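You operate a simulated robot arm through the tools that you are given. There is no shell and no other tool.

The job below is to be done with a simulated two-armed robot. You get a single attempt, and the scene is never put back.

TASK
Check the ice tube on the light box and sort it by the reading.
Fine: hood down for the reading; 75 % or more goes in the GOOD tray, less in HOLD; light off, hood open at the end.
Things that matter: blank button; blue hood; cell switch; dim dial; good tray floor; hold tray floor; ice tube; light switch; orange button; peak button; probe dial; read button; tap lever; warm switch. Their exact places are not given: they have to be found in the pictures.

It is judged by the outcome, as a careful person would: the job done as asked, and still so three seconds after it is handed in. It fails if anything else is knocked over, pushed out of place, dropped, spilled or broken.

THE ROBOT
Two 7-joint arms with two-finger parallel grippers on one trunk, on a base that drives. Base frame: it is fixed to the floor where the robot stands at the start and does not move with it; the origin is under the middle of the robot, x ahead of it, y to its left, z up. Lengths are in mm, angles in degrees, forces in N, time in s.
The left shoulder is at the start at [70, 188, 1340], the right one opposite. With the tool pointing down near the work surface each hand reaches from about 180 to 760 mm from the robot's upright axis, wherever it stands, measured 20 degrees to its own side. Places, roughly: blank button [1100, -600, 900]; blue hood [800, 0, 1000]; cell switch [1000, -600, 900]; dim dial [800, -200, 900]; good tray floor [400, 200, 900]; hold tray floor [500, 0, 900]; ice tube (4x4x5 cm) [700, -100, 900]; light switch [600, -200, 900]; orange button [400, 400, 1000]; peak button [1400, -700, 1000]; probe dial [1300, -800, 900]; read button [1000, -600, 900]; tap lever [900, -300, 1000]; warm switch [1000, -400, 900]; white console [1900, -1500, 900]. Payload 3.91 kg a hand.
The TCP of each hand is the grasp point between the finger pads, 30 mm short of the fingertips. In the tool frame z runs along the fingers and y along their closing line. Largest opening 110 mm; finger width 20, thickness 10; the body of the gripper, 48 by 112 mm, starts 55 mm behind the TCP.
Orientation is that of the tool frame in the base frame, as [roll, pitch, yaw] about the fixed x, y, z axes, in that order (R = Rz(yaw) Ry(pitch) Rx(roll)). With the fingers straight down and closing along the base's y, the tool's x points along the base's -x, its y along +y and its z along -z.

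THE INTERFACE
- The arms move only by the tool arm_command. It takes "left_motion", "right_motion" or both (then of equal length, played together; a hand with none holds still); each is one flat list of numbers, 7 for each row, row after row: the turn, a rotation vector about the tool's x, y, z in degrees, then the shift along the tool's x, y, z in mm, then the finger opening in mm, from 0 to 110. In form: [ax, ay, az, tx, ty, tz, jaw, ax, ay, az, tx, ty, tz, jaw, ...]. A call has 1 to 20 rows; each row shifts and turns the commanded pose from where the row before left it, along the tool's axes as they then stand. Rows are played at 5 a second. More than 50 mm and 8.6 degrees between two rows, or a gripper value outside its range, and nothing of the call is played. A pose out of reach is approached as far as the arm can. The call stops where the force on the tool passes 40 N (or 10 N more than at its start, if that is more) or the arm is blocked; 0.2 s more then pass. The fingers move at their own pace (about 72 mm/s each) and stop on an object; they squeeze with about 20 N. The grip force told is the motor's: it shows also when the fingers shut on nothing. Time passes only in rows, and 0.2 s behind the last, so rows that do not move let the fingers close. The reply holds the time, the measured pose of the TCP, the force on the tool along the base axes, the opening and the grip force, in the units named above and with some noise, with the torque about the TCP (base axes, N m) and any sound that the robot's microphone picked up, and new pictures: "show" is both (left out), scene, wrist or none (wrist: the cameras of the hands that moved).
- Cameras (640 x 400 px; columns grow to the right, rows downward): "scene" is now at [118.4, 46.5, 1555.7]; the picture's right is [0.55, -0.83, -0.00], its down [-0.57, -0.38, -0.73] and it looks along [0.61, 0.40, -0.68] (base axes); focal length 214 px, centre (320, 200). "left" rides on the left gripper at [72, -17, -103] in its tool frame; the picture's right is [0.23, 0.97, 0.00], its down [-0.76, 0.18, -0.62] and it looks along [-0.61, 0.14, 0.78] (tool axes); focal length 222 px, centre (320, 200). "right" rides on the right gripper at [72, 17, -103] in its tool frame; the picture's right is [-0.23, 0.97, 0.00], its down [-0.76, -0.18, -0.62] and it looks along [-0.61, -0.14, 0.78] (tool axes); focal length 222 px, centre (320, 200).
- lift_body(by): slides the trunk up (or, below 0, down) by that many mm; the arms and the scene camera ride with it, the base frame stays. It gives what a move gives, with no picture.
- base_move(legs): drives the robot by 1 to 6 legs, each [ahead, turn to the left] in mm and degrees, along the robot's own axes; the way and the turn of a leg run together, so that a leg with both is an arc; at most 1500 mm and 180 degrees a leg. The arms and the cameras ride along, it lands a little off, and it stops where it bumps. It gives what a move gives, and a new picture of the scene camera.
- turn_head(pan, tilt): turns the head with the scene camera to pan (to the left, within 86 degrees either way) and tilt (down, from -29 to 69), counted from straight ahead of the robot. It gives what a move gives, and a new picture of the scene camera.
- measure_at(camera, pixels): for up to 12 pixels [column, row] of the newest picture of that camera ("zoom" is the newest enlarged one), the place [x, y, z] in the base frame of the surface seen there, good to about 2 mm. The clock stands still meanwhile.
- enlarge(camera, box): a new picture of the part [left, top, right, bottom] of that camera's present view, enlarged. The clock stands still meanwhile.
- sign_off(): hands the job in; it is judged then, once.

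Unless the task says otherwise, let go and move clear before handing in.

The tools are called after "Request:" by a JSON object that holds its "fn" and its "kwargs". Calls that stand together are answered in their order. arm_command: Moves the arms, as the interface text tells. Its arguments: {"type":"object","properties":{"left_motion":{"type":"array"},"right_motion":{"type":"array"},"show":{"type":"string","enum":["both","scene","wrist","none"]}},"required":[]} The other tools are called the same way: lift_body (by) slides the trunk up or down; base_move (legs) drives the base; turn_head (pan, tilt) turns the head that bears the scene camera; measure_at (camera, pixels) gives the place of the surface under pixels of a picture; enlarge (camera, box) takes an enlarged picture of a part of a camera's view; sign_off () hands the job in.

At the start:

```text
time_s: 0.0
left_position: [589.5, 170.4, 1274.9]
left_orientation: [-179.9, 0.0, 179.9]
left_contact_force: [1.0, 0.4, 0.0]
left_moment: [0.03, -0.01, 0.02]
left_gripper_width: 110.0
left_grasp_force: 0.0
right_position: [481.6, -277.8, 1185.1]
right_orientation: [179.9, 0.0, -180.0]
right_contact_force: [-0.3, -0.1, 0.8]
right_moment: [0.01, 0.01, -0.02]
right_gripper_width: 109.9
right_grasp_force: 0.0
trunk travel left (down, up): [-850.0, 90.0]
robot x, y, heading: [-1.1, 2.4, -0.2]
head pan, tilt: [33.7, 43.1]
```

scene: 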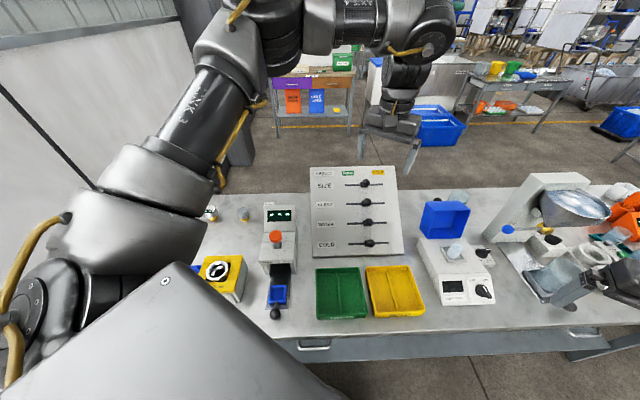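
right: 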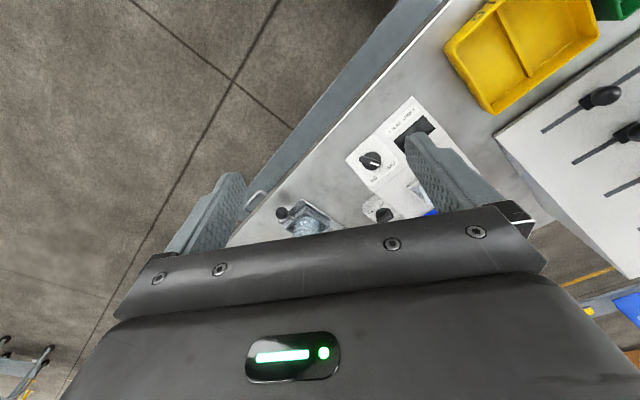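
left: 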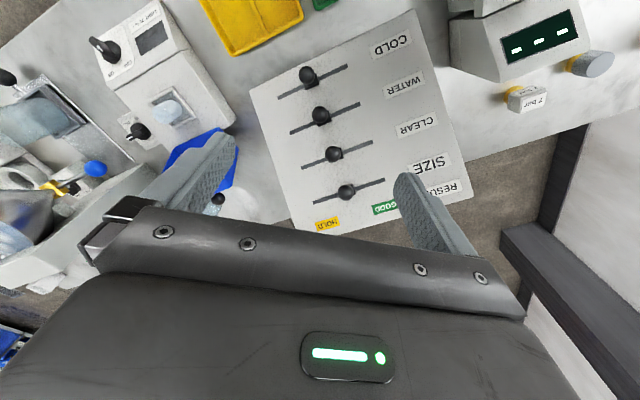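

The scene picture shows the light box around (455,270), with the open blue hood at (443,220), the green tray at (341,292) and the yellow tray at (394,291). I'll enlarge these areas to read the labels.

Request:
{"fn": "enlarge", "kwargs": {"camera": "scene", "box": [400, 180, 520, 310]}}

Request:
{"fn": "enlarge", "kwargs": {"camera": "left", "box": [60, 0, 260, 220]}}

Request:
{"fn": "enlarge", "kwargs": {"camera": "right", "box": [330, 80, 480, 240]}}

Request:
{"fn": "turn_head", "kwargs": {"pan": -5, "tilt": 50}}

```text
3.08 times, centred on (460, 245) of scene
```

zoom: 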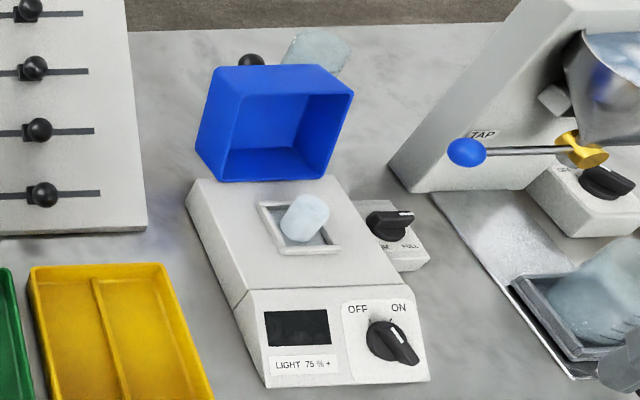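

```text
1.82 times, centred on (160, 110) of left
```

zoom: 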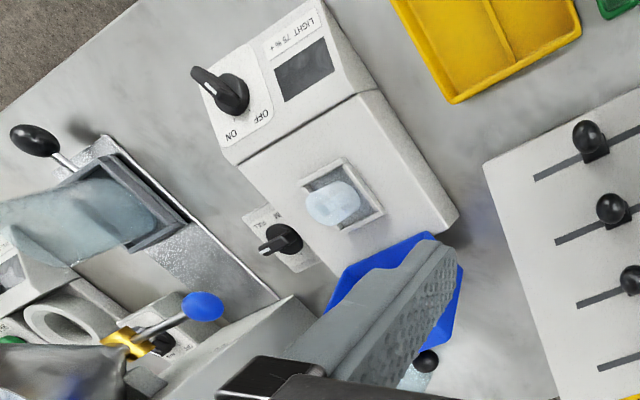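

```text
2.50 times, centred on (405, 160) of right
```

zoom: 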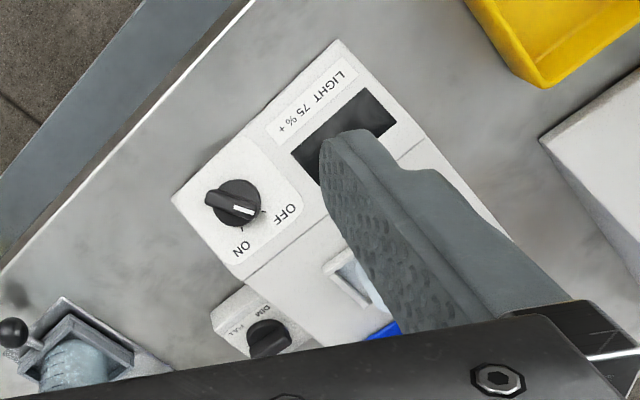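

```text
time_s: 1.1
left_position: [589.2, 169.6, 1274.9]
left_orientation: [180.0, 0.0, 179.9]
left_contact_force: [0.2, 0.6, -0.5]
left_moment: [0.0, -0.02, -0.04]
left_gripper_width: 110.2
left_grasp_force: 0.2
right_position: [482.2, -280.2, 1184.8]
right_orientation: [-179.9, 0.0, 179.9]
right_contact_force: [0.4, 0.0, 1.0]
right_moment: [-0.01, 0.01, 0.02]
right_gripper_width: 110.4
right_grasp_force: 0.0
trunk travel left (down, up): [-850.0, 90.0]
robot x, y, heading: [-1.5, 2.4, -0.0]
head pan, tilt: [-5.0, 50.0]
```

scene: 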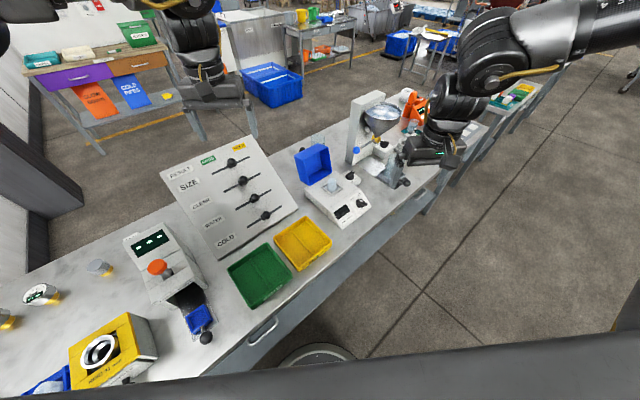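

The light box is now at about (340,200) with both trays visible. I'll enlarge the light box and the trays.

Request:
{"fn": "enlarge", "kwargs": {"camera": "scene", "box": [290, 135, 380, 235]}}

Request:
{"fn": "measure_at", "kwargs": {"camera": "zoom", "pixels": [[320, 200], [200, 100]]}}

Request:
{"fn": "enlarge", "kwargs": {"camera": "scene", "box": [160, 130, 340, 310]}}

```text
4.00 times, centred on (335, 185) of scene
```

zoom: 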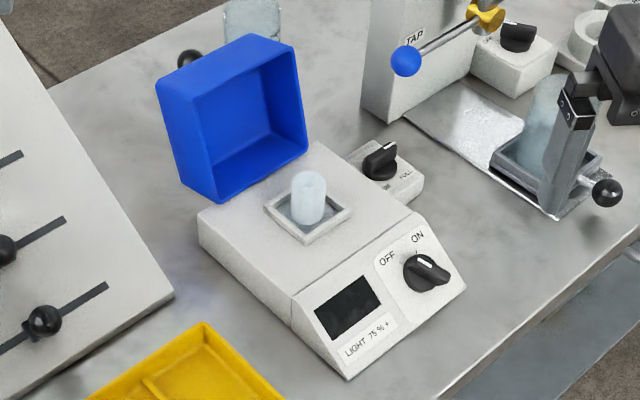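

```text
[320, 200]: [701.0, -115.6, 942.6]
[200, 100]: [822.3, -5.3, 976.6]
```

```text
2.22 times, centred on (250, 220) of scene
```

zoom: 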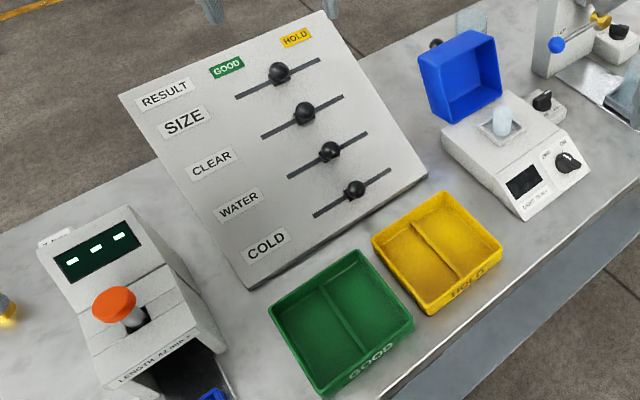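

Tray labels: green is GOOD and yellow is HOLD. Next I'll measure the light box and tray geometry.

Request:
{"fn": "measure_at", "kwargs": {"camera": "zoom", "pixels": [[270, 307], [322, 390], [413, 325], [358, 250], [310, 340], [370, 300], [345, 320], [372, 238], [428, 310], [502, 250], [445, 192], [410, 255]]}}

Request:
{"fn": "enlarge", "kwargs": {"camera": "scene", "box": [290, 135, 380, 235]}}

Request:
{"fn": "measure_at", "kwargs": {"camera": "zoom", "pixels": [[160, 85], [195, 195], [305, 150], [290, 50], [245, 38], [308, 176], [308, 215], [200, 220], [310, 145], [410, 212], [292, 295], [466, 290]]}}

Request:
{"fn": "measure_at", "kwargs": {"camera": "zoom", "pixels": [[425, 265], [440, 275], [410, 262], [405, 290], [435, 245], [350, 378], [380, 160], [395, 145], [365, 170], [395, 190], [265, 207], [350, 212]]}}

```text
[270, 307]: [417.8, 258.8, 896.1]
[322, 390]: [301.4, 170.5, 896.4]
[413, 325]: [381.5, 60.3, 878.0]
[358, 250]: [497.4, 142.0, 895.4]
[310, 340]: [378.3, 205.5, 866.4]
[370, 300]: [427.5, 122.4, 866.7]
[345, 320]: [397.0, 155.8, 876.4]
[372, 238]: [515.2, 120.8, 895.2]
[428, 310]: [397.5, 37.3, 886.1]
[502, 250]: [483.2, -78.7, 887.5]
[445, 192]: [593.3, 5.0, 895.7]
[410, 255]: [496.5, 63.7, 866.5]
```

```text
4.00 times, centred on (335, 185) of scene
```

zoom: 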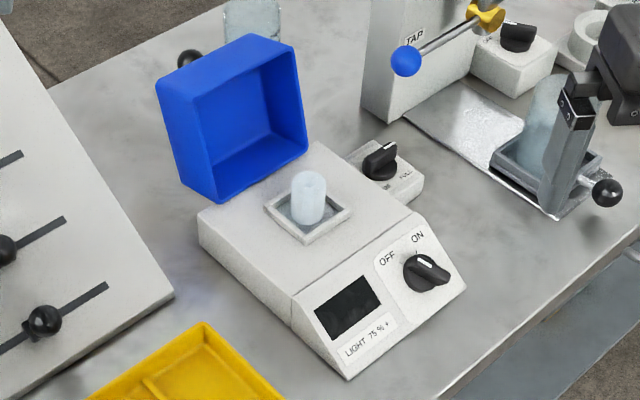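

```text
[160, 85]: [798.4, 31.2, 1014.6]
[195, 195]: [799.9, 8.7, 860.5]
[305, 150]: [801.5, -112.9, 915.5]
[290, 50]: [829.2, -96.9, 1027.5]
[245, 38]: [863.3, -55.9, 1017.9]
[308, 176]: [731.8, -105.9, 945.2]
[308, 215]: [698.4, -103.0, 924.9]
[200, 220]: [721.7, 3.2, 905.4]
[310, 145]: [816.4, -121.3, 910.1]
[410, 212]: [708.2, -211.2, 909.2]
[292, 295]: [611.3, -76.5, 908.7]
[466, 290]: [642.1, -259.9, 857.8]
```

```text
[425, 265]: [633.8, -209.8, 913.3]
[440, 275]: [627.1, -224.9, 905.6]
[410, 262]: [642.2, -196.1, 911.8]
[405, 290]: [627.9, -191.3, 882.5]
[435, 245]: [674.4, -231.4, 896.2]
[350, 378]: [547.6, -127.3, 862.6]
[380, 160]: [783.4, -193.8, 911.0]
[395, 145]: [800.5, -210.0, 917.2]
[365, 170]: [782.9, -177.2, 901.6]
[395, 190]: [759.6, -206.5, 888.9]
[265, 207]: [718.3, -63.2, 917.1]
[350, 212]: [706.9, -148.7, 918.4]
```

The light box stands on a table turned about 36° to the left of my heading. Before driving along the table I'll measure tall objects: the tap machine, the board top and the table edge.

Request:
{"fn": "measure_at", "kwargs": {"camera": "scene", "pixels": [[358, 100], [385, 105], [370, 105], [365, 165], [160, 178], [250, 137], [230, 272], [342, 228], [425, 150], [250, 345], [400, 170], [390, 185]]}}

Request:
{"fn": "enlarge", "kwargs": {"camera": "scene", "box": [330, 70, 470, 200]}}

```text
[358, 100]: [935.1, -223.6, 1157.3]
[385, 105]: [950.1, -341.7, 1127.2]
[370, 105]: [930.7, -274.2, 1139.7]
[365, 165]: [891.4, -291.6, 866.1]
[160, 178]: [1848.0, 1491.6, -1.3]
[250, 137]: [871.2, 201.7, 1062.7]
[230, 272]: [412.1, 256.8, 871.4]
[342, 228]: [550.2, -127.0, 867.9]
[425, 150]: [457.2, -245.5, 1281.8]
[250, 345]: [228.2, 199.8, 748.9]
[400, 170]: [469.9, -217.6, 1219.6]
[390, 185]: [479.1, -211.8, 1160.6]
```

```text
3.08 times, centred on (400, 135) of scene
```

zoom: 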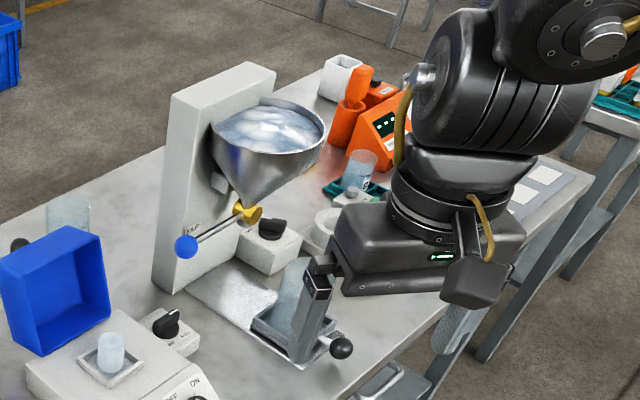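

The tallest nearby object is the tap machine, with its top at z≈1157 and beyond the sweep of the hands. I'll raise the trunk for clearance, then drive along the table and turn to face it.

Request:
{"fn": "lift_body", "kwargs": {"by": 80}}

Request:
{"fn": "base_move", "kwargs": {"legs": [[0, -54], [270, 0], [0, 90]]}}

Request:
{"fn": "turn_head", "kwargs": {"pan": -15, "tilt": 50}}

```text
time_s: 2.2
left_position: [589.8, 169.0, 1355.2]
left_orientation: [179.9, 0.0, -180.0]
left_contact_force: [-0.8, -0.2, -0.2]
left_moment: [-0.03, 0.02, -0.02]
left_gripper_width: 110.0
left_grasp_force: 0.1
right_position: [481.1, -279.6, 1265.2]
right_orientation: [-180.0, 0.0, -180.0]
right_contact_force: [0.1, -0.4, -1.0]
right_moment: [0.0, 0.01, 0.0]
right_gripper_width: 109.7
right_grasp_force: 0.1
trunk travel left (down, up): [-930.0, 10.0]
robot x, y, heading: [2.4, -1.1, 0.0]
head pan, tilt: [-5.0, 50.0]
```

```text
time_s: 10.3
left_position: [529.7, 278.0, 1355.1]
left_orientation: [180.0, 0.0, -142.5]
left_contact_force: [0.6, -0.5, 0.0]
left_moment: [0.01, 0.02, 0.03]
left_gripper_width: 110.4
left_grasp_force: 0.0
right_position: [718.1, -141.5, 1265.1]
right_orientation: [179.9, 0.0, -142.4]
right_contact_force: [0.9, 0.2, 0.1]
right_moment: [-0.05, -0.04, -0.03]
right_gripper_width: 110.0
right_grasp_force: 0.1
trunk travel left (down, up): [-930.0, 10.0]
robot x, y, heading: [166.2, -218.7, 37.6]
head pan, tilt: [-5.0, 50.0]
```

scene: 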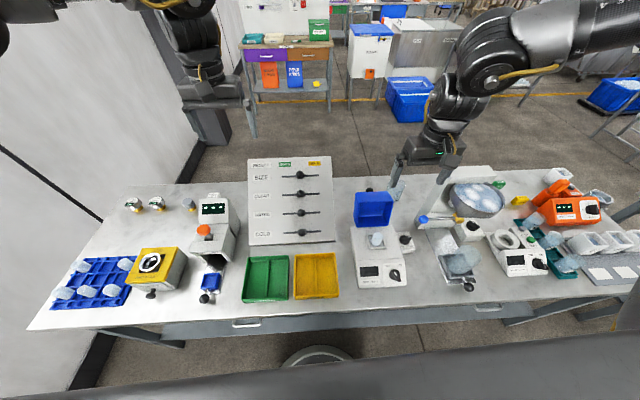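

```text
time_s: 11.0
left_position: [528.6, 278.6, 1355.5]
left_orientation: [-180.0, -0.1, -142.4]
left_contact_force: [0.5, -0.2, 0.4]
left_moment: [0.02, -0.01, -0.01]
left_gripper_width: 110.0
left_grasp_force: 0.0
right_position: [718.9, -142.6, 1265.5]
right_orientation: [180.0, 0.0, -142.4]
right_contact_force: [0.6, -0.1, 0.3]
right_moment: [0.06, 0.0, 0.0]
right_gripper_width: 110.0
right_grasp_force: 0.1
trunk travel left (down, up): [-930.0, 10.0]
robot x, y, heading: [165.4, -216.4, 37.7]
head pan, tilt: [-15.0, 50.0]
```

scene: 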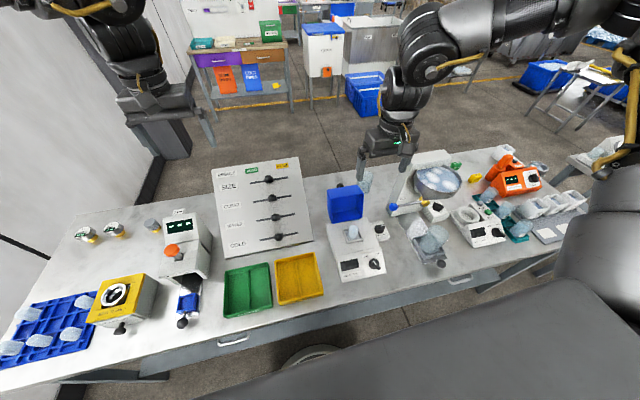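

The light box is now almost straight ahead at about (358,240). I'll enlarge it to read its state and measure it precisely.

Request:
{"fn": "enlarge", "kwargs": {"camera": "scene", "box": [305, 170, 415, 290]}}

Request:
{"fn": "enlarge", "kwargs": {"camera": "right", "box": [0, 0, 640, 400]}}

```text
3.33 times, centred on (360, 230) of scene
```

zoom: 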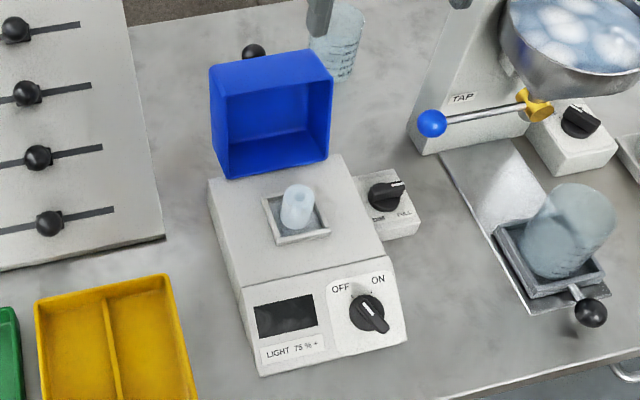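

```text
1.00 times, centred on (320, 200) of right (not enlarged: the box is as wide or as high as the picture)
```

zoom: 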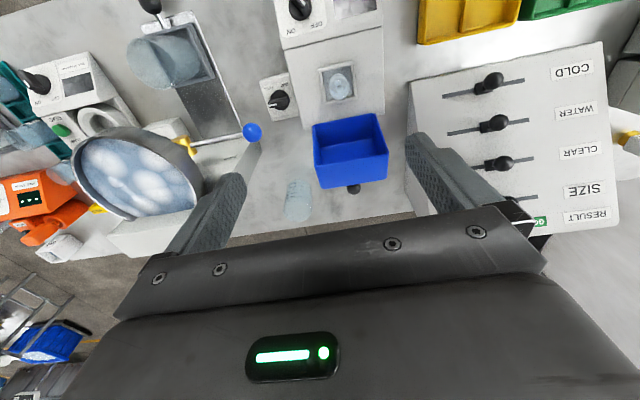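

The white mark on the switch bar points to OFF, and the hood is open. The black ball behind the hood (354,188 in the right view) is its knob. I'll enlarge both views more and measure.

Request:
{"fn": "enlarge", "kwargs": {"camera": "right", "box": [260, 50, 440, 220]}}

Request:
{"fn": "measure_at", "kwargs": {"camera": "right", "pixels": [[354, 188], [313, 124], [380, 113], [388, 152], [321, 186], [388, 178], [350, 165], [338, 83], [322, 70], [351, 66], [328, 103], [357, 98]]}}

Request:
{"fn": "enlarge", "kwargs": {"camera": "scene", "box": [330, 175, 400, 245]}}

Request:
{"fn": "enlarge", "kwargs": {"camera": "scene", "box": [330, 235, 400, 295]}}

```text
2.35 times, centred on (350, 135) of right
```

zoom: 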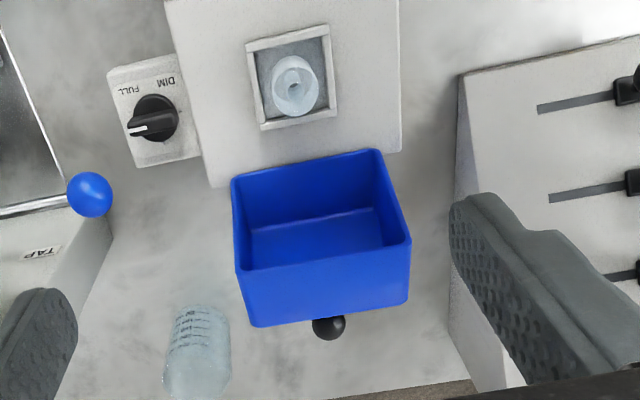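

```text
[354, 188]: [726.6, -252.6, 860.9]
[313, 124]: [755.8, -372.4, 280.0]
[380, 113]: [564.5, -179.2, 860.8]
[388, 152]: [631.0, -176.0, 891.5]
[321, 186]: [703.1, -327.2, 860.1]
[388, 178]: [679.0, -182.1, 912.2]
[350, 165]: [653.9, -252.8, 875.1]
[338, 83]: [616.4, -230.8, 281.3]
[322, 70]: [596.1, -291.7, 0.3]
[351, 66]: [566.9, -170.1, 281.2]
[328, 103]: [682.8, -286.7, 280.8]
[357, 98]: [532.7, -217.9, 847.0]
```

```text
5.71 times, centred on (365, 210) of scene
```

zoom: 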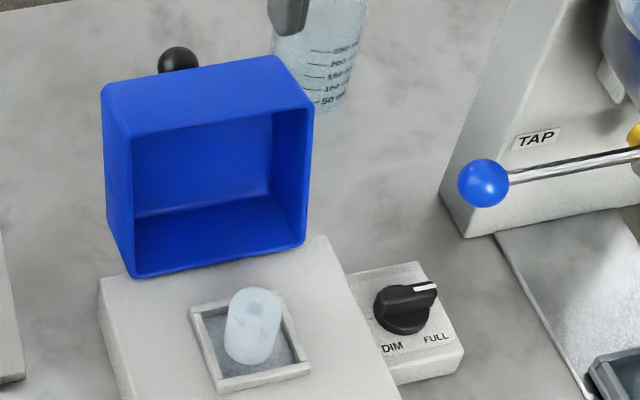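

```text
6.67 times, centred on (365, 265) of scene
```

zoom: 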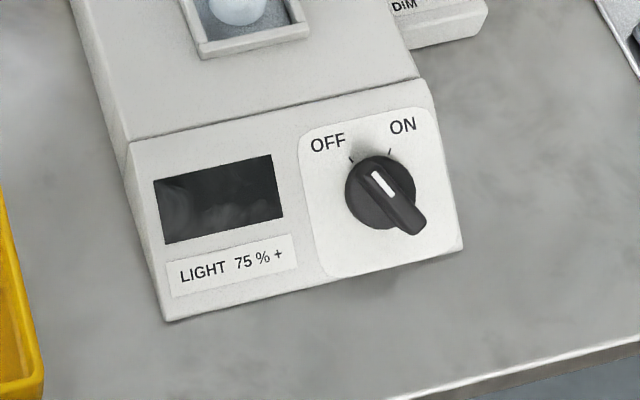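

The dim dial is on FULL and the light switch on OFF. Only the newest zoom counts, so I'll measure the switch now, then the hood.

Request:
{"fn": "measure_at", "kwargs": {"camera": "zoom", "pixels": [[380, 180], [415, 230], [350, 160], [389, 152], [310, 270], [425, 240], [310, 135], [425, 90], [128, 142], [165, 320], [460, 250], [420, 78]]}}

Request:
{"fn": "measure_at", "kwargs": {"camera": "zoom", "pixels": [[374, 172], [392, 195], [365, 165], [398, 180], [350, 200], [362, 218], [412, 180], [395, 215], [425, 215], [405, 235], [385, 160], [235, 15]]}}

Request:
{"fn": "enlarge", "kwargs": {"camera": "scene", "box": [330, 175, 400, 245]}}

Request:
{"fn": "measure_at", "kwargs": {"camera": "zoom", "pixels": [[178, 58], [165, 55], [192, 60], [104, 90], [272, 58], [312, 105], [125, 135], [305, 243], [133, 275], [108, 220], [200, 150], [270, 200]]}}

Request:
{"fn": "measure_at", "kwargs": {"camera": "zoom", "pixels": [[255, 295], [240, 320], [265, 315], [245, 355], [192, 310], [272, 300], [312, 368], [220, 385], [215, 320], [345, 260], [100, 280], [160, 270]]}}

```text
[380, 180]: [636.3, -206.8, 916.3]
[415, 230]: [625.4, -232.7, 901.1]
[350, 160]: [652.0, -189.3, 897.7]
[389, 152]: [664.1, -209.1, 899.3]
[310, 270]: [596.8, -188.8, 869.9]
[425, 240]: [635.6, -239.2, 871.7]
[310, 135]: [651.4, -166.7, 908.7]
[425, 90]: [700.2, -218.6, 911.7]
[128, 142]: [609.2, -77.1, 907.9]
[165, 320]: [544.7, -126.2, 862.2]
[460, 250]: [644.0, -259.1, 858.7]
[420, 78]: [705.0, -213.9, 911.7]
```

```text
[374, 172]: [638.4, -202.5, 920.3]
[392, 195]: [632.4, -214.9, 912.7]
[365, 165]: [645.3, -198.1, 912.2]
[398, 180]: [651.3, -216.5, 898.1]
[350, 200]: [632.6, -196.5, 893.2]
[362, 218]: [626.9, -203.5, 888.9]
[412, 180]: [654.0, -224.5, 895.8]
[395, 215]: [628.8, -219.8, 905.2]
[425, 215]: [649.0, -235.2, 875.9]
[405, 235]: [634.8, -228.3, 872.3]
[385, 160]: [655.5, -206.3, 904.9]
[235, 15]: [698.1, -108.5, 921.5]
```

```text
5.71 times, centred on (365, 210) of scene
```

zoom: 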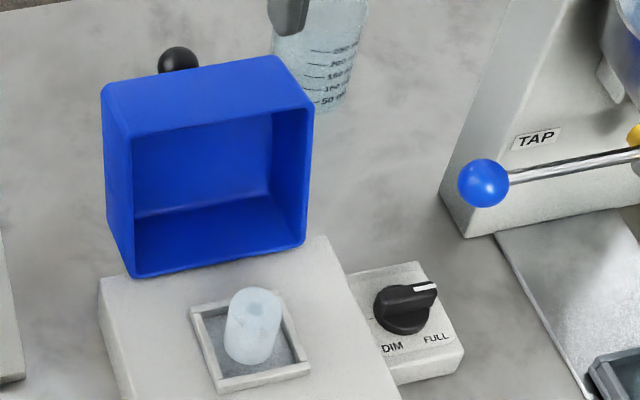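

```text
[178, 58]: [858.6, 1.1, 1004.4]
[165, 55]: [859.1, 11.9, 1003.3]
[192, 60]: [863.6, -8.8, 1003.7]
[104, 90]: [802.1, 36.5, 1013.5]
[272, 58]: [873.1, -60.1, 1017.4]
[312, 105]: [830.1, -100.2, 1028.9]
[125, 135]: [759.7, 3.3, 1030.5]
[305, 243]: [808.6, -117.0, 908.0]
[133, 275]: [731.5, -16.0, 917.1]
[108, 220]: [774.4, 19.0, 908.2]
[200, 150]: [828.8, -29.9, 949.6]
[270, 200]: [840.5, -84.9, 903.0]
```

```text
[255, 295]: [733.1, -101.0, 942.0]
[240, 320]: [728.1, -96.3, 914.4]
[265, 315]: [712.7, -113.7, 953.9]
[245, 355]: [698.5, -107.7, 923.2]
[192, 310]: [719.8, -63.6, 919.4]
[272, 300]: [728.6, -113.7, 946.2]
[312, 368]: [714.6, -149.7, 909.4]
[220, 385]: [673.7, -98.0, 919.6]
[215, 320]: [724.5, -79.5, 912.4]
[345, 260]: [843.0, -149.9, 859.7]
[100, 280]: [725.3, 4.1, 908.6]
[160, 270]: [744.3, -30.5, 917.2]
```

The mark on the light switch (pivot at about base [650,-210], on a face sloped 30°) points to OFF, 55–60° from ON. I'll bring the right hand over it, square to the sloped face with the fingers straddling the bar, and check with the wrist camera.

Request:
{"fn": "arm_command", "kwargs": {"right_motion": [0, 0, 2.7, 0, 0, 0, 60, 0, 0, 0, 48, -4, 0, 60, 0, 0, 0, 48, -4, 0, 60, 0, 0, 0, 49, -4, 0, 60, 0, -7.5, 0, 0, 0, 0, 60, 0, -7.5, 0, 0, 0, 0, 60, 0, -7.5, 0, 0, 0, 0, 60, 0, -7.5, 0, 0, 0, 0, 60, 0, 0, 0, 24, 0, 41.6, 60, 0, 0, 0, 24, 0, 41.6, 60, 0, 0, 0, 24, 0, 41.6, 60, 0, 0, 0, 24, 0, 41.6, 60, 0, 0, 0, 0, 0, 0, 60]}}

Request:
{"fn": "enlarge", "kwargs": {"camera": "scene", "box": [300, 170, 440, 300]}}

```text
time_s: 13.8
left_position: [523.1, 282.2, 1354.6]
left_orientation: [-179.8, 0.1, -142.3]
left_contact_force: [-0.2, -0.4, -0.4]
left_moment: [-0.04, -0.07, 0.01]
left_gripper_width: 110.1
left_grasp_force: 0.1
right_position: [709.5, -184.5, 1082.8]
right_orientation: [-180.0, 21.6, -144.5]
right_contact_force: [-0.8, 0.7, 0.6]
right_moment: [-0.01, -0.05, -0.04]
right_gripper_width: 60.2
right_grasp_force: 0.1
right hand out of reach, approached as far as the arm can: row 2, 3, 4, 5, 6, 7, 8, 9, 12
trunk travel left (down, up): [-930.0, 10.0]
robot x, y, heading: [164.1, -213.6, 37.7]
head pan, tilt: [-15.0, 50.0]
```

scene: 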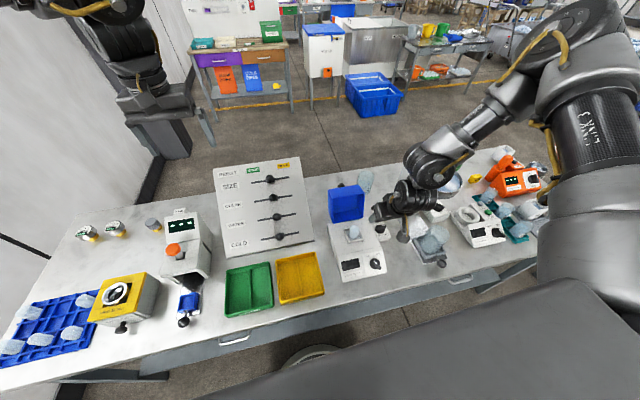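
right: 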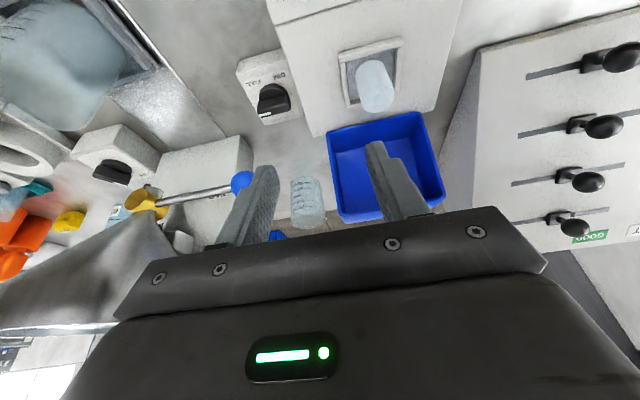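

```text
3.08 times, centred on (370, 235) of scene
```

zoom: 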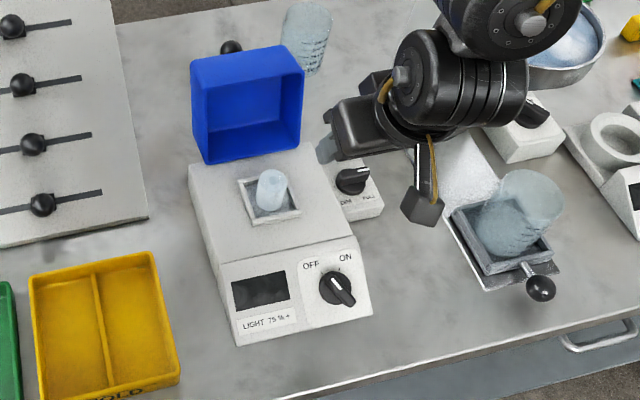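

The right hand stopped short, with several rows flagged out of reach, because the path was too high and close to the body. I'll hold for a moment to see the settled pose.

Request:
{"fn": "arm_command", "kwargs": {"right_motion": [0, 0, 0, 0, 0, 0, 60, 0, 0, 0, 0, 0, 0, 60], "show": "none"}}

```text
time_s: 14.4
left_position: [526.1, 280.0, 1354.4]
left_orientation: [-179.9, 0.0, -142.5]
left_contact_force: [-0.1, 0.0, -0.2]
left_moment: [-0.01, -0.01, -0.03]
left_gripper_width: 110.2
left_grasp_force: 0.1
right_position: [712.2, -188.6, 1080.4]
right_orientation: [179.7, 21.4, -144.5]
right_contact_force: [0.2, 0.1, -0.8]
right_moment: [0.02, -0.01, -0.01]
right_gripper_width: 60.0
right_grasp_force: 0.2
trunk travel left (down, up): [-930.0, 10.0]
robot x, y, heading: [166.7, -212.9, 37.6]
head pan, tilt: [-15.0, 50.0]
```

The command resumes from the actual pose (u≈475, v≈563, z≈1080 in table axes). I'll go down and back to the approach point in front of the switch, then finish the tilt and the turn.

Request:
{"fn": "arm_command", "kwargs": {"right_motion": [0, 0, 0, 37.1, 5.5, 14.5, 60, 0, 0, 0, 37.1, 5.5, 14.5, 60, 0, 0, 0, 37.1, 5.5, 14.5, 60, 0, 0, 0, 37.1, 5.5, 14.5, 60, 0, -4.3, 0, 0, 0, 0, 60, 0, -4.3, 0, 0, 0, 0, 60, 0, 0, -7, 0, 0, 0, 60, 0, 0, -7, 0, 0, 0, 60, 0, 0, -7, 0, 0, 0, 60, 0, 0, -7, 0, 0, 0, 60, 0, 0, 0, 0, 0, 0, 60]}}

Request:
{"fn": "enlarge", "kwargs": {"camera": "scene", "box": [300, 170, 440, 300]}}

```text
time_s: 16.8
left_position: [528.3, 278.8, 1355.6]
left_orientation: [-180.0, 0.0, -142.5]
left_contact_force: [0.2, 0.0, -0.2]
left_moment: [-0.03, -0.01, -0.02]
left_gripper_width: 110.1
left_grasp_force: 0.1
right_position: [675.6, -278.2, 1080.3]
right_orientation: [-164.9, 26.3, -113.0]
right_contact_force: [0.2, -0.2, -0.3]
right_moment: [0.0, 0.02, -0.02]
right_gripper_width: 59.9
right_grasp_force: 0.2
right hand out of reach, approached as far as the arm can: row 1, 2, 3, 4, 5
trunk travel left (down, up): [-930.0, 10.0]
robot x, y, heading: [164.5, -213.6, 37.8]
head pan, tilt: [-15.0, 50.0]
```

scene: 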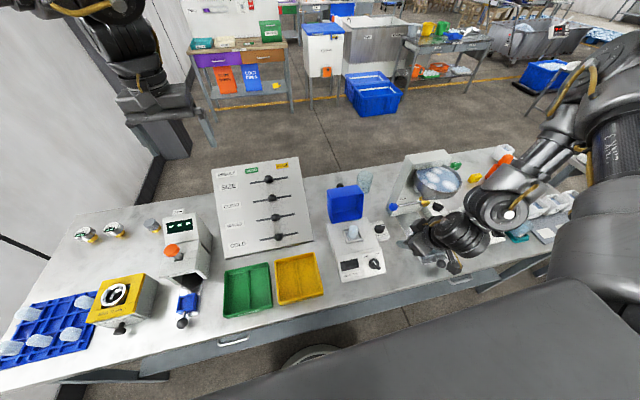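
right: 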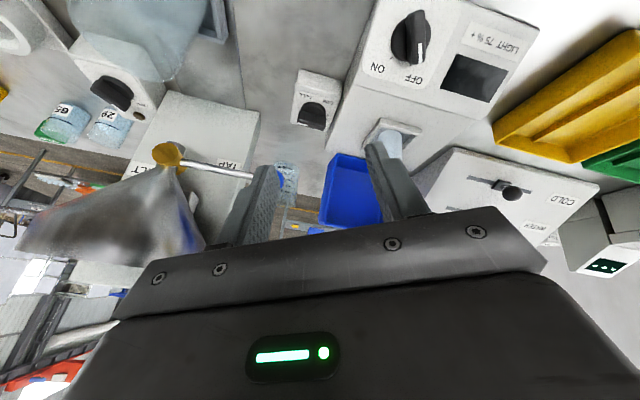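

```text
3.08 times, centred on (370, 235) of scene
```

zoom: 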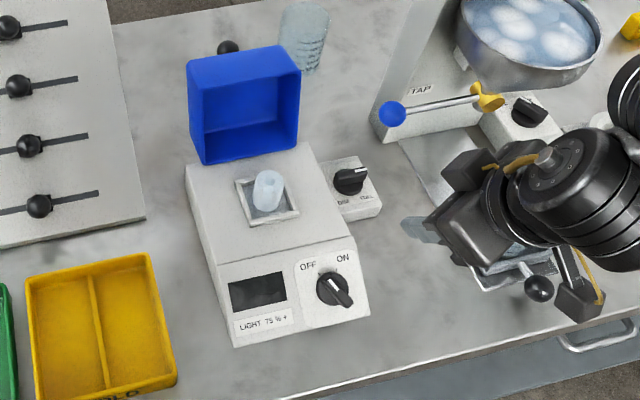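

The arm can't hold this tilted pose so close to the body. I'll drive back 200 mm for the switch and come forward later for the hood.

Request:
{"fn": "base_move", "kwargs": {"legs": [[-200, -2.7]]}}

Request:
{"fn": "arm_command", "kwargs": {"right_motion": [0, 0, 0, 0, 0, 0, 60], "show": "wrist"}}

```text
time_s: 18.4
left_position: [396.3, 149.7, 1352.1]
left_orientation: [179.9, -0.1, -145.0]
left_contact_force: [1.1, 0.4, 0.6]
left_moment: [0.01, 0.0, -0.01]
left_gripper_width: 110.0
left_grasp_force: 0.1
right_position: [517.5, -412.6, 1078.1]
right_orientation: [-165.2, 26.1, -115.6]
right_contact_force: [0.4, 0.1, 0.5]
right_moment: [0.0, 0.03, 0.02]
right_gripper_width: 59.7
right_grasp_force: 0.0
trunk travel left (down, up): [-930.0, 10.0]
robot x, y, heading: [8.9, -331.5, 34.9]
head pan, tilt: [-15.0, 50.0]
```

scene: 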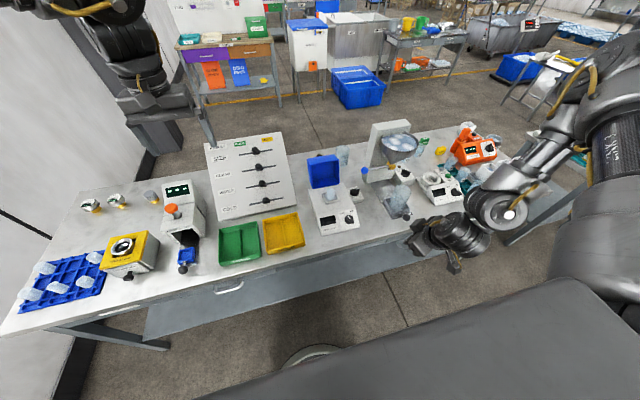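

```text
time_s: 18.8
left_position: [391.4, 145.9, 1354.3]
left_orientation: [180.0, 0.0, -144.9]
left_contact_force: [-0.2, -0.2, 0.2]
left_moment: [-0.04, 0.03, 0.0]
left_gripper_width: 109.9
left_grasp_force: 0.1
right_position: [514.4, -416.3, 1080.0]
right_orientation: [-164.9, 26.5, -115.5]
right_contact_force: [1.4, 0.4, -0.5]
right_moment: [0.05, 0.0, 0.02]
right_gripper_width: 60.1
right_grasp_force: 0.2
trunk travel left (down, up): [-930.0, 10.0]
robot x, y, heading: [9.2, -334.5, 35.4]
head pan, tilt: [-15.0, 50.0]
```

right: 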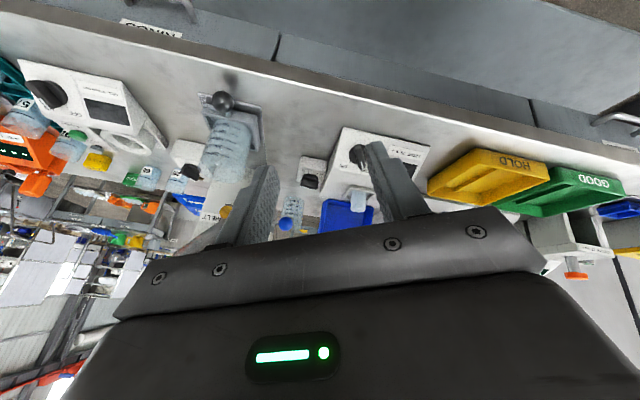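

The orientation is now as wanted (face-normal, across the bar). I'll translate the right hand to the approach point about 60 mm off the switch.

Request:
{"fn": "arm_command", "kwargs": {"right_motion": [-0.67, -0.35, -1.3, 0, 0, 0, 60, 0, 0, 0, -26, 7.94, 35.5, 60, 0, 0, 0, -26, 7.94, 35.5, 60, 0, 0, 0, -26, 7.94, 35.5, 60, 0, 0, 0, -26, 7.94, 35.5, 60, 0, 0, 0, -26, 7.94, 35.5, 60, 0, 0, 0, 0, 0, 0, 60, 0, 0, 0, 0, 0, 0, 60]}}

Request:
{"fn": "enlarge", "kwargs": {"camera": "scene", "box": [290, 150, 400, 250]}}

```text
time_s: 20.6
left_position: [393.4, 145.3, 1355.2]
left_orientation: [-179.9, 0.0, -144.9]
left_contact_force: [-0.1, -0.2, 0.2]
left_moment: [0.03, 0.02, -0.02]
left_gripper_width: 109.9
left_grasp_force: 0.0
right_position: [637.9, -292.1, 1086.4]
right_orientation: [-165.0, 26.4, -114.2]
right_contact_force: [-0.6, -0.7, 0.0]
right_moment: [0.02, -0.01, 0.02]
right_gripper_width: 59.7
right_grasp_force: 0.1
right hand out of reach, approached as far as the arm can: row 2, 3, 4, 5, 6
trunk travel left (down, up): [-930.0, 10.0]
robot x, y, heading: [9.6, -332.3, 34.9]
head pan, tilt: [-15.0, 50.0]
```

scene: 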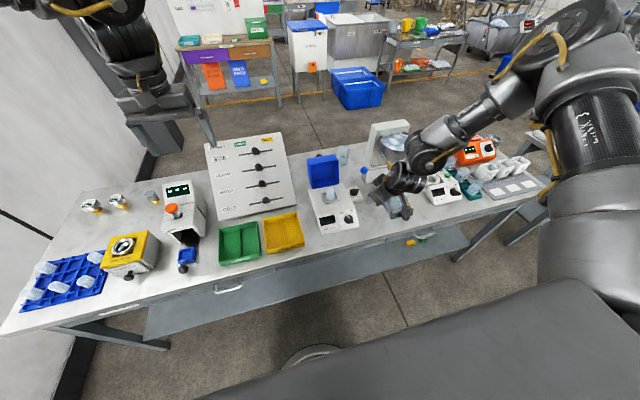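
right: 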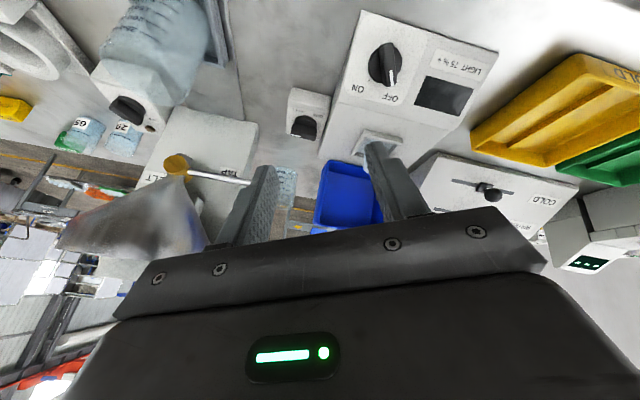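

```text
4.00 times, centred on (345, 200) of scene
```

zoom: 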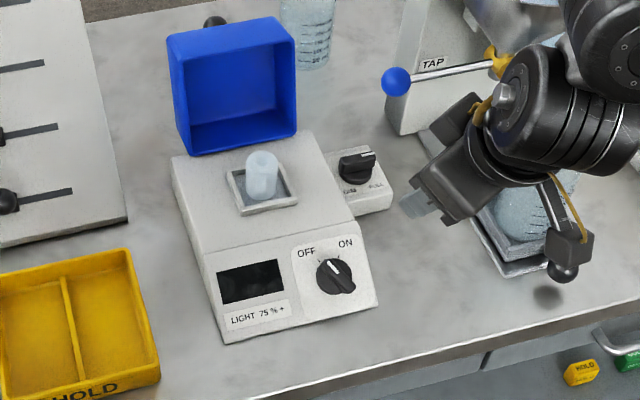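

The hand reached u≈355 but can't go below z≈1086, so a wrist limit set by the high shoulder is stopping it. I'll retract the hand in front of the table edge, lower the trunk, then approach the switch from lower.

Request:
{"fn": "arm_command", "kwargs": {"right_motion": [0, 0, 0, 28.8, 15, -18.75, 60, 0, 0, 0, 28.8, 15, -18.75, 60, 0, 0, 0, 28.8, 15, -18.75, 60, 0, 0, 0, 28.8, 15, -18.75, 60, 0, 0, 0, 0, 0, 0, 60], "show": "scene"}}

```text
time_s: 21.8
left_position: [393.0, 146.2, 1355.5]
left_orientation: [-179.9, 0.0, -144.8]
left_contact_force: [0.0, -0.8, 0.1]
left_moment: [0.01, 0.03, -0.01]
left_gripper_width: 110.0
left_grasp_force: 0.1
right_position: [515.8, -382.4, 1086.1]
right_orientation: [-165.1, 26.4, -114.2]
right_contact_force: [0.0, -0.9, -0.6]
right_moment: [-0.01, -0.03, -0.01]
right_gripper_width: 60.0
right_grasp_force: 0.0
trunk travel left (down, up): [-930.0, 10.0]
robot x, y, heading: [8.8, -330.1, 35.2]
head pan, tilt: [-15.0, 50.0]
```

scene: 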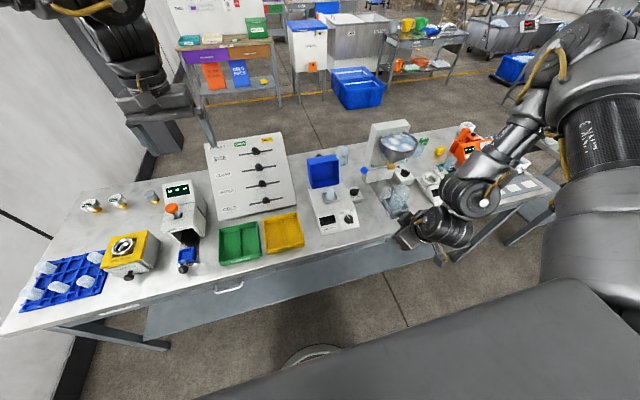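

The hand is clear of the table at u≈203. I'll lower the trunk by 200 mm.

Request:
{"fn": "lift_body", "kwargs": {"by": -200}}

Request:
{"fn": "arm_command", "kwargs": {"right_motion": [0, 0, 0, 0, 0, 0, 60]}}

```text
time_s: 24.0
left_position: [393.1, 146.4, 1155.0]
left_orientation: [-180.0, 0.0, -144.9]
left_contact_force: [-0.7, -0.3, -0.2]
left_moment: [0.01, 0.0, -0.01]
left_gripper_width: 110.0
left_grasp_force: 0.1
right_position: [517.0, -380.2, 886.2]
right_orientation: [-165.0, 26.3, -114.0]
right_contact_force: [-0.2, -0.4, 0.0]
right_moment: [0.01, 0.03, 0.02]
right_gripper_width: 59.8
right_grasp_force: 0.0
trunk travel left (down, up): [-730.0, 210.0]
robot x, y, heading: [5.4, -333.8, 35.3]
head pan, tilt: [-15.0, 50.0]
```

```text
time_s: 24.4
left_position: [392.5, 147.1, 1155.6]
left_orientation: [-180.0, -0.1, -145.0]
left_contact_force: [0.3, -0.4, 0.0]
left_moment: [0.01, -0.06, 0.01]
left_gripper_width: 109.8
left_grasp_force: 0.0
right_position: [517.4, -381.0, 887.4]
right_orientation: [-165.0, 26.4, -114.1]
right_contact_force: [0.4, 0.3, -0.6]
right_moment: [0.0, 0.0, -0.01]
right_gripper_width: 60.2
right_grasp_force: 0.0
trunk travel left (down, up): [-730.0, 210.0]
robot x, y, heading: [7.0, -332.6, 35.3]
head pan, tilt: [-15.0, 50.0]
```

scene: 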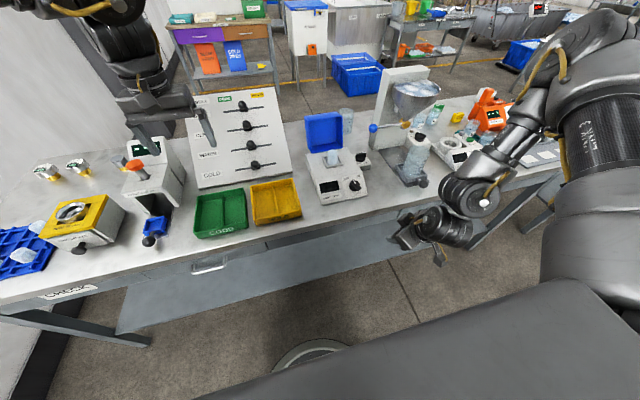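
right: 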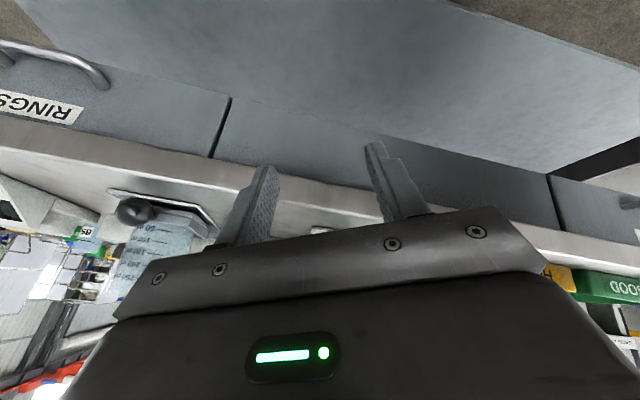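

The hand is at z≈887 in front of the table edge. I'll raise it 100 mm and shift left, then go forward to the approach point.

Request:
{"fn": "arm_command", "kwargs": {"right_motion": [0, 0, 0, -25.3, 12.4, -28.9, 60, 0, 0, 0, -25.3, 12.4, -28.9, 60, 0, 0, 0, -25.3, 12.4, -28.9, 60, 0, 0, 0, -27.5, -14.3, 21.4, 60, 0, 0, 0, -27.5, -14.3, 21.4, 60, 0, 0, 0, -27.5, -14.3, 21.4, 60, 0, 0, 0, -27.5, -14.3, 21.4, 60, 0, 0, 0, 0, 0, 0, 60]}}

Request:
{"fn": "enlarge", "kwargs": {"camera": "scene", "box": [290, 100, 400, 210]}}

```text
time_s: 26.2
left_position: [391.2, 146.7, 1155.9]
left_orientation: [180.0, 0.1, -144.9]
left_contact_force: [-0.1, 0.3, -1.1]
left_moment: [0.02, 0.02, 0.02]
left_gripper_width: 109.9
left_grasp_force: 0.1
right_position: [650.2, -222.0, 953.4]
right_orientation: [-165.0, 26.5, -114.0]
right_contact_force: [-3.2, -5.6, 7.2]
right_moment: [-0.01, 0.21, 0.17]
right_gripper_width: 59.5
right_grasp_force: 0.0
right hand out of reach, approached as far as the arm can: row 1, 2, 3
trunk travel left (down, up): [-730.0, 210.0]
robot x, y, heading: [7.8, -329.2, 35.3]
head pan, tilt: [-15.0, 50.0]
```

scene: 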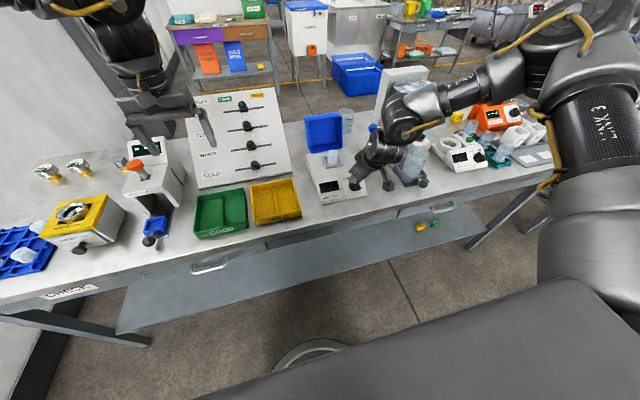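
right: 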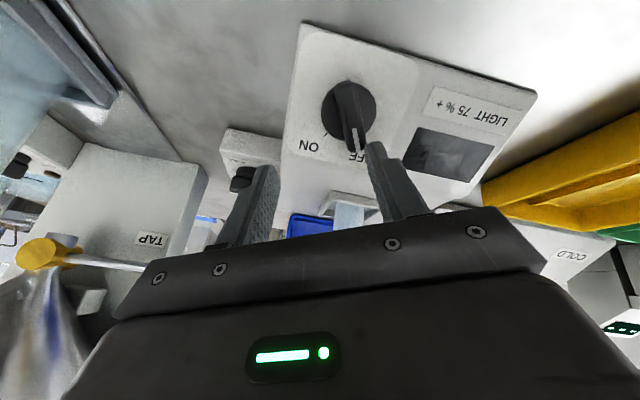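

```text
3.64 times, centred on (345, 155) of scene
```

zoom: 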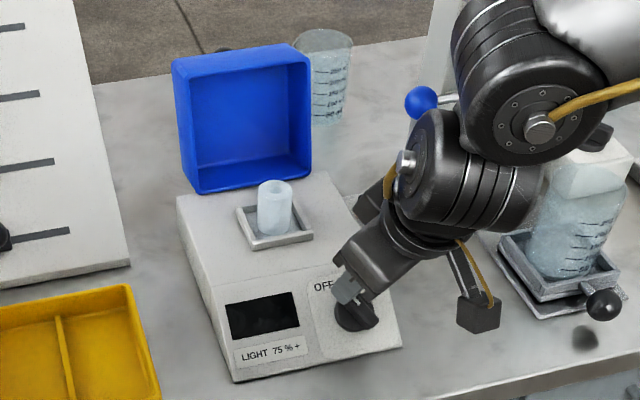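

Rows 1–3 were clipped, so the hand ended too far in: a finger lightly touches the top of the switch bar (about 10 N). I'll back off along the tool axis, then shift to centre on the pivot.

Request:
{"fn": "arm_command", "kwargs": {"right_motion": [0, 0, 0, 0, 0, -35, 60, 0, 0, 0, 11.2, 13.7, 0, 60, 0, 0, 0, 11.2, 13.7, 0, 60, 0, 0, 0, 0, 0, 0, 60]}}

Request:
{"fn": "enlarge", "kwargs": {"camera": "right", "box": [220, 0, 480, 200]}}

Request:
{"fn": "enlarge", "kwargs": {"camera": "scene", "box": [300, 130, 390, 210]}}

```text
time_s: 27.2
left_position: [392.0, 146.1, 1156.1]
left_orientation: [179.9, 0.1, -144.9]
left_contact_force: [0.0, 0.4, -0.4]
left_moment: [-0.02, -0.02, 0.0]
left_gripper_width: 109.7
left_grasp_force: 0.0
right_position: [603.6, -236.1, 968.7]
right_orientation: [-164.9, 26.4, -114.0]
right_contact_force: [0.1, -0.9, 0.2]
right_moment: [0.0, -0.01, 0.02]
right_gripper_width: 60.0
right_grasp_force: 0.1
trunk travel left (down, up): [-730.0, 210.0]
robot x, y, heading: [10.0, -334.9, 35.2]
head pan, tilt: [-15.0, 50.0]
```

scene: 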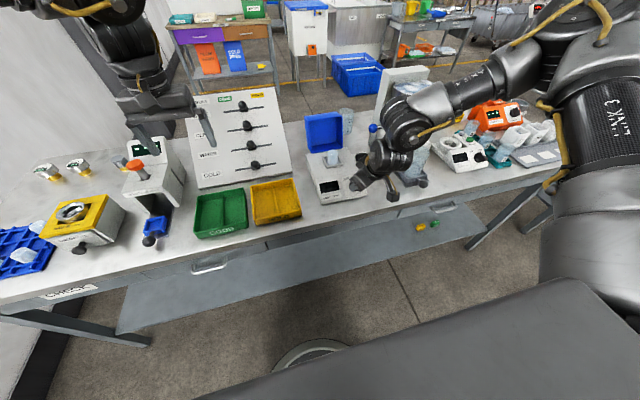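
right: 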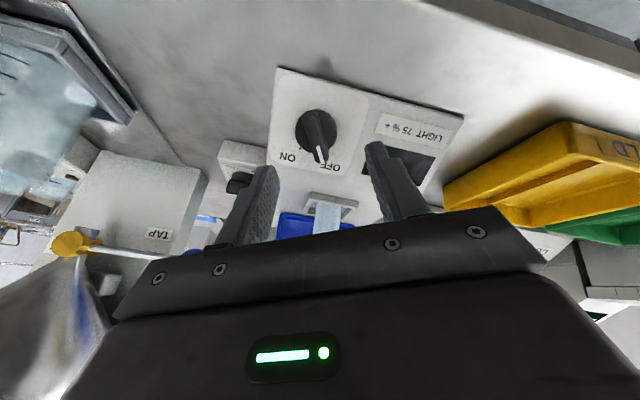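

```text
2.00 times, centred on (350, 100) of right
```

zoom: 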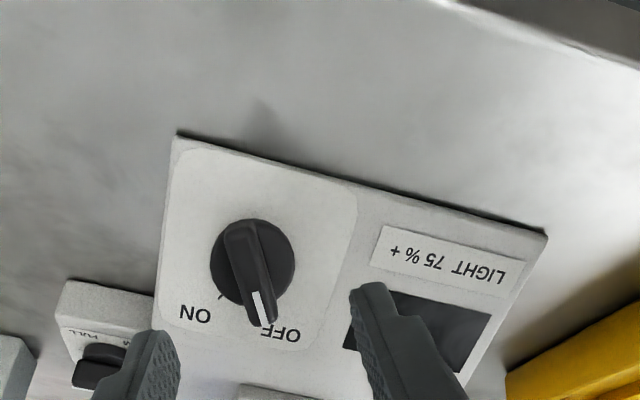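

```text
5.00 times, centred on (345, 170) of scene
```

zoom: 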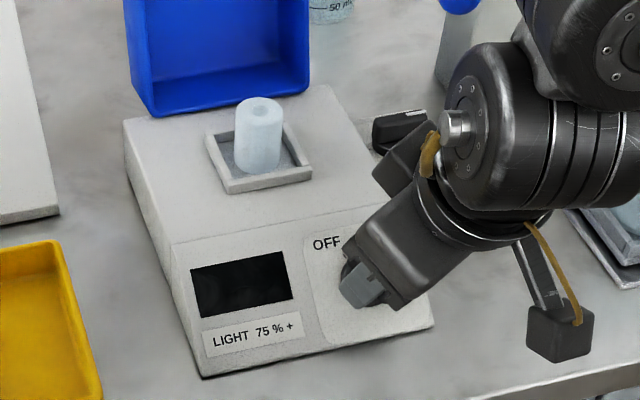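

The pose works out to v≈540, w≈40 on the face, right over the pivot. I'll check by measuring the bar in the right view.

Request:
{"fn": "measure_at", "kwargs": {"camera": "right", "pixels": [[311, 113], [316, 130], [321, 155], [324, 158], [295, 130], [336, 130], [320, 147], [307, 120], [298, 143], [330, 145]]}}

```text
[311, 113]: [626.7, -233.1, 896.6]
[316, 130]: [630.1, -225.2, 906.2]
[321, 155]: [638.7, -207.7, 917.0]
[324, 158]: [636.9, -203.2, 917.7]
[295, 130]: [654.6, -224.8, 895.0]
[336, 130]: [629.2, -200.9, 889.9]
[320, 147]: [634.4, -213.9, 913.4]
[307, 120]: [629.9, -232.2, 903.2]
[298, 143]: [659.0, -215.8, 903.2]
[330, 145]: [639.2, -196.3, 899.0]
```

The bar centre is confirmed within 2 mm. I'll advance 51 mm along the tool axis and close on the bar.

Request:
{"fn": "arm_command", "kwargs": {"right_motion": [0, 0, 0, 0.6, -1.1, 25, 50, 0, 0, 0, 0, 0, 26, 50, 0, 0, 0, 0, 0, 0, 0, 0, 0, 0, 0, 0, 0, 0, 0, 0, 0, 0, 0, 0, 0]}}

Request:
{"fn": "enlarge", "kwargs": {"camera": "scene", "box": [300, 130, 390, 210]}}

```text
time_s: 28.2
left_position: [390.8, 149.6, 1154.7]
left_orientation: [-179.9, 0.0, -144.6]
left_contact_force: [0.7, -0.3, 0.2]
left_moment: [0.06, 0.0, -0.01]
left_gripper_width: 110.0
left_grasp_force: 0.1
right_position: [620.6, -231.5, 933.3]
right_orientation: [-166.5, 26.2, -113.5]
right_contact_force: [-20.4, 20.7, -8.5]
right_moment: [-0.04, 0.84, 0.43]
right_gripper_width: 12.9
right_grasp_force: 19.9
right hand out of reach, approached as far as the arm can: row 1, 2
trunk travel left (down, up): [-730.0, 210.0]
robot x, y, heading: [10.8, -333.3, 35.6]
head pan, tilt: [-15.0, 50.0]
stopped in row 5 (right hand): the force on the tool passed its limit at 43 N (the readings are from after the stop); the commanded pose is now the measured one
```

scene: 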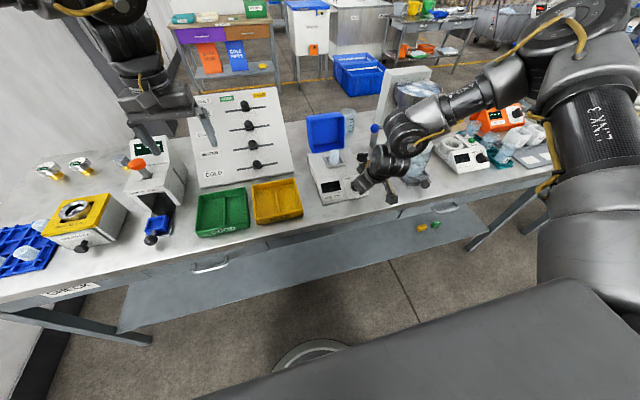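
right: 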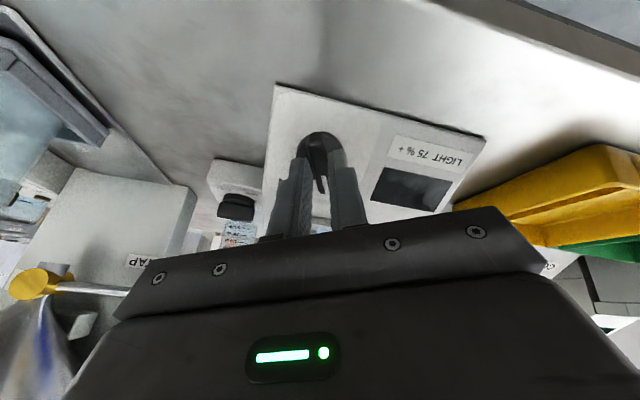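

```text
5.00 times, centred on (345, 170) of scene
```

zoom: 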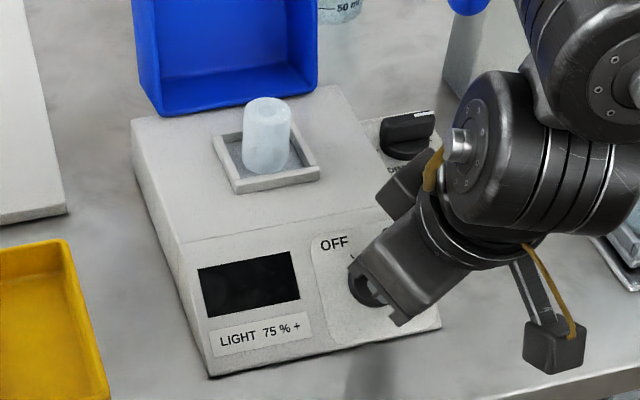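

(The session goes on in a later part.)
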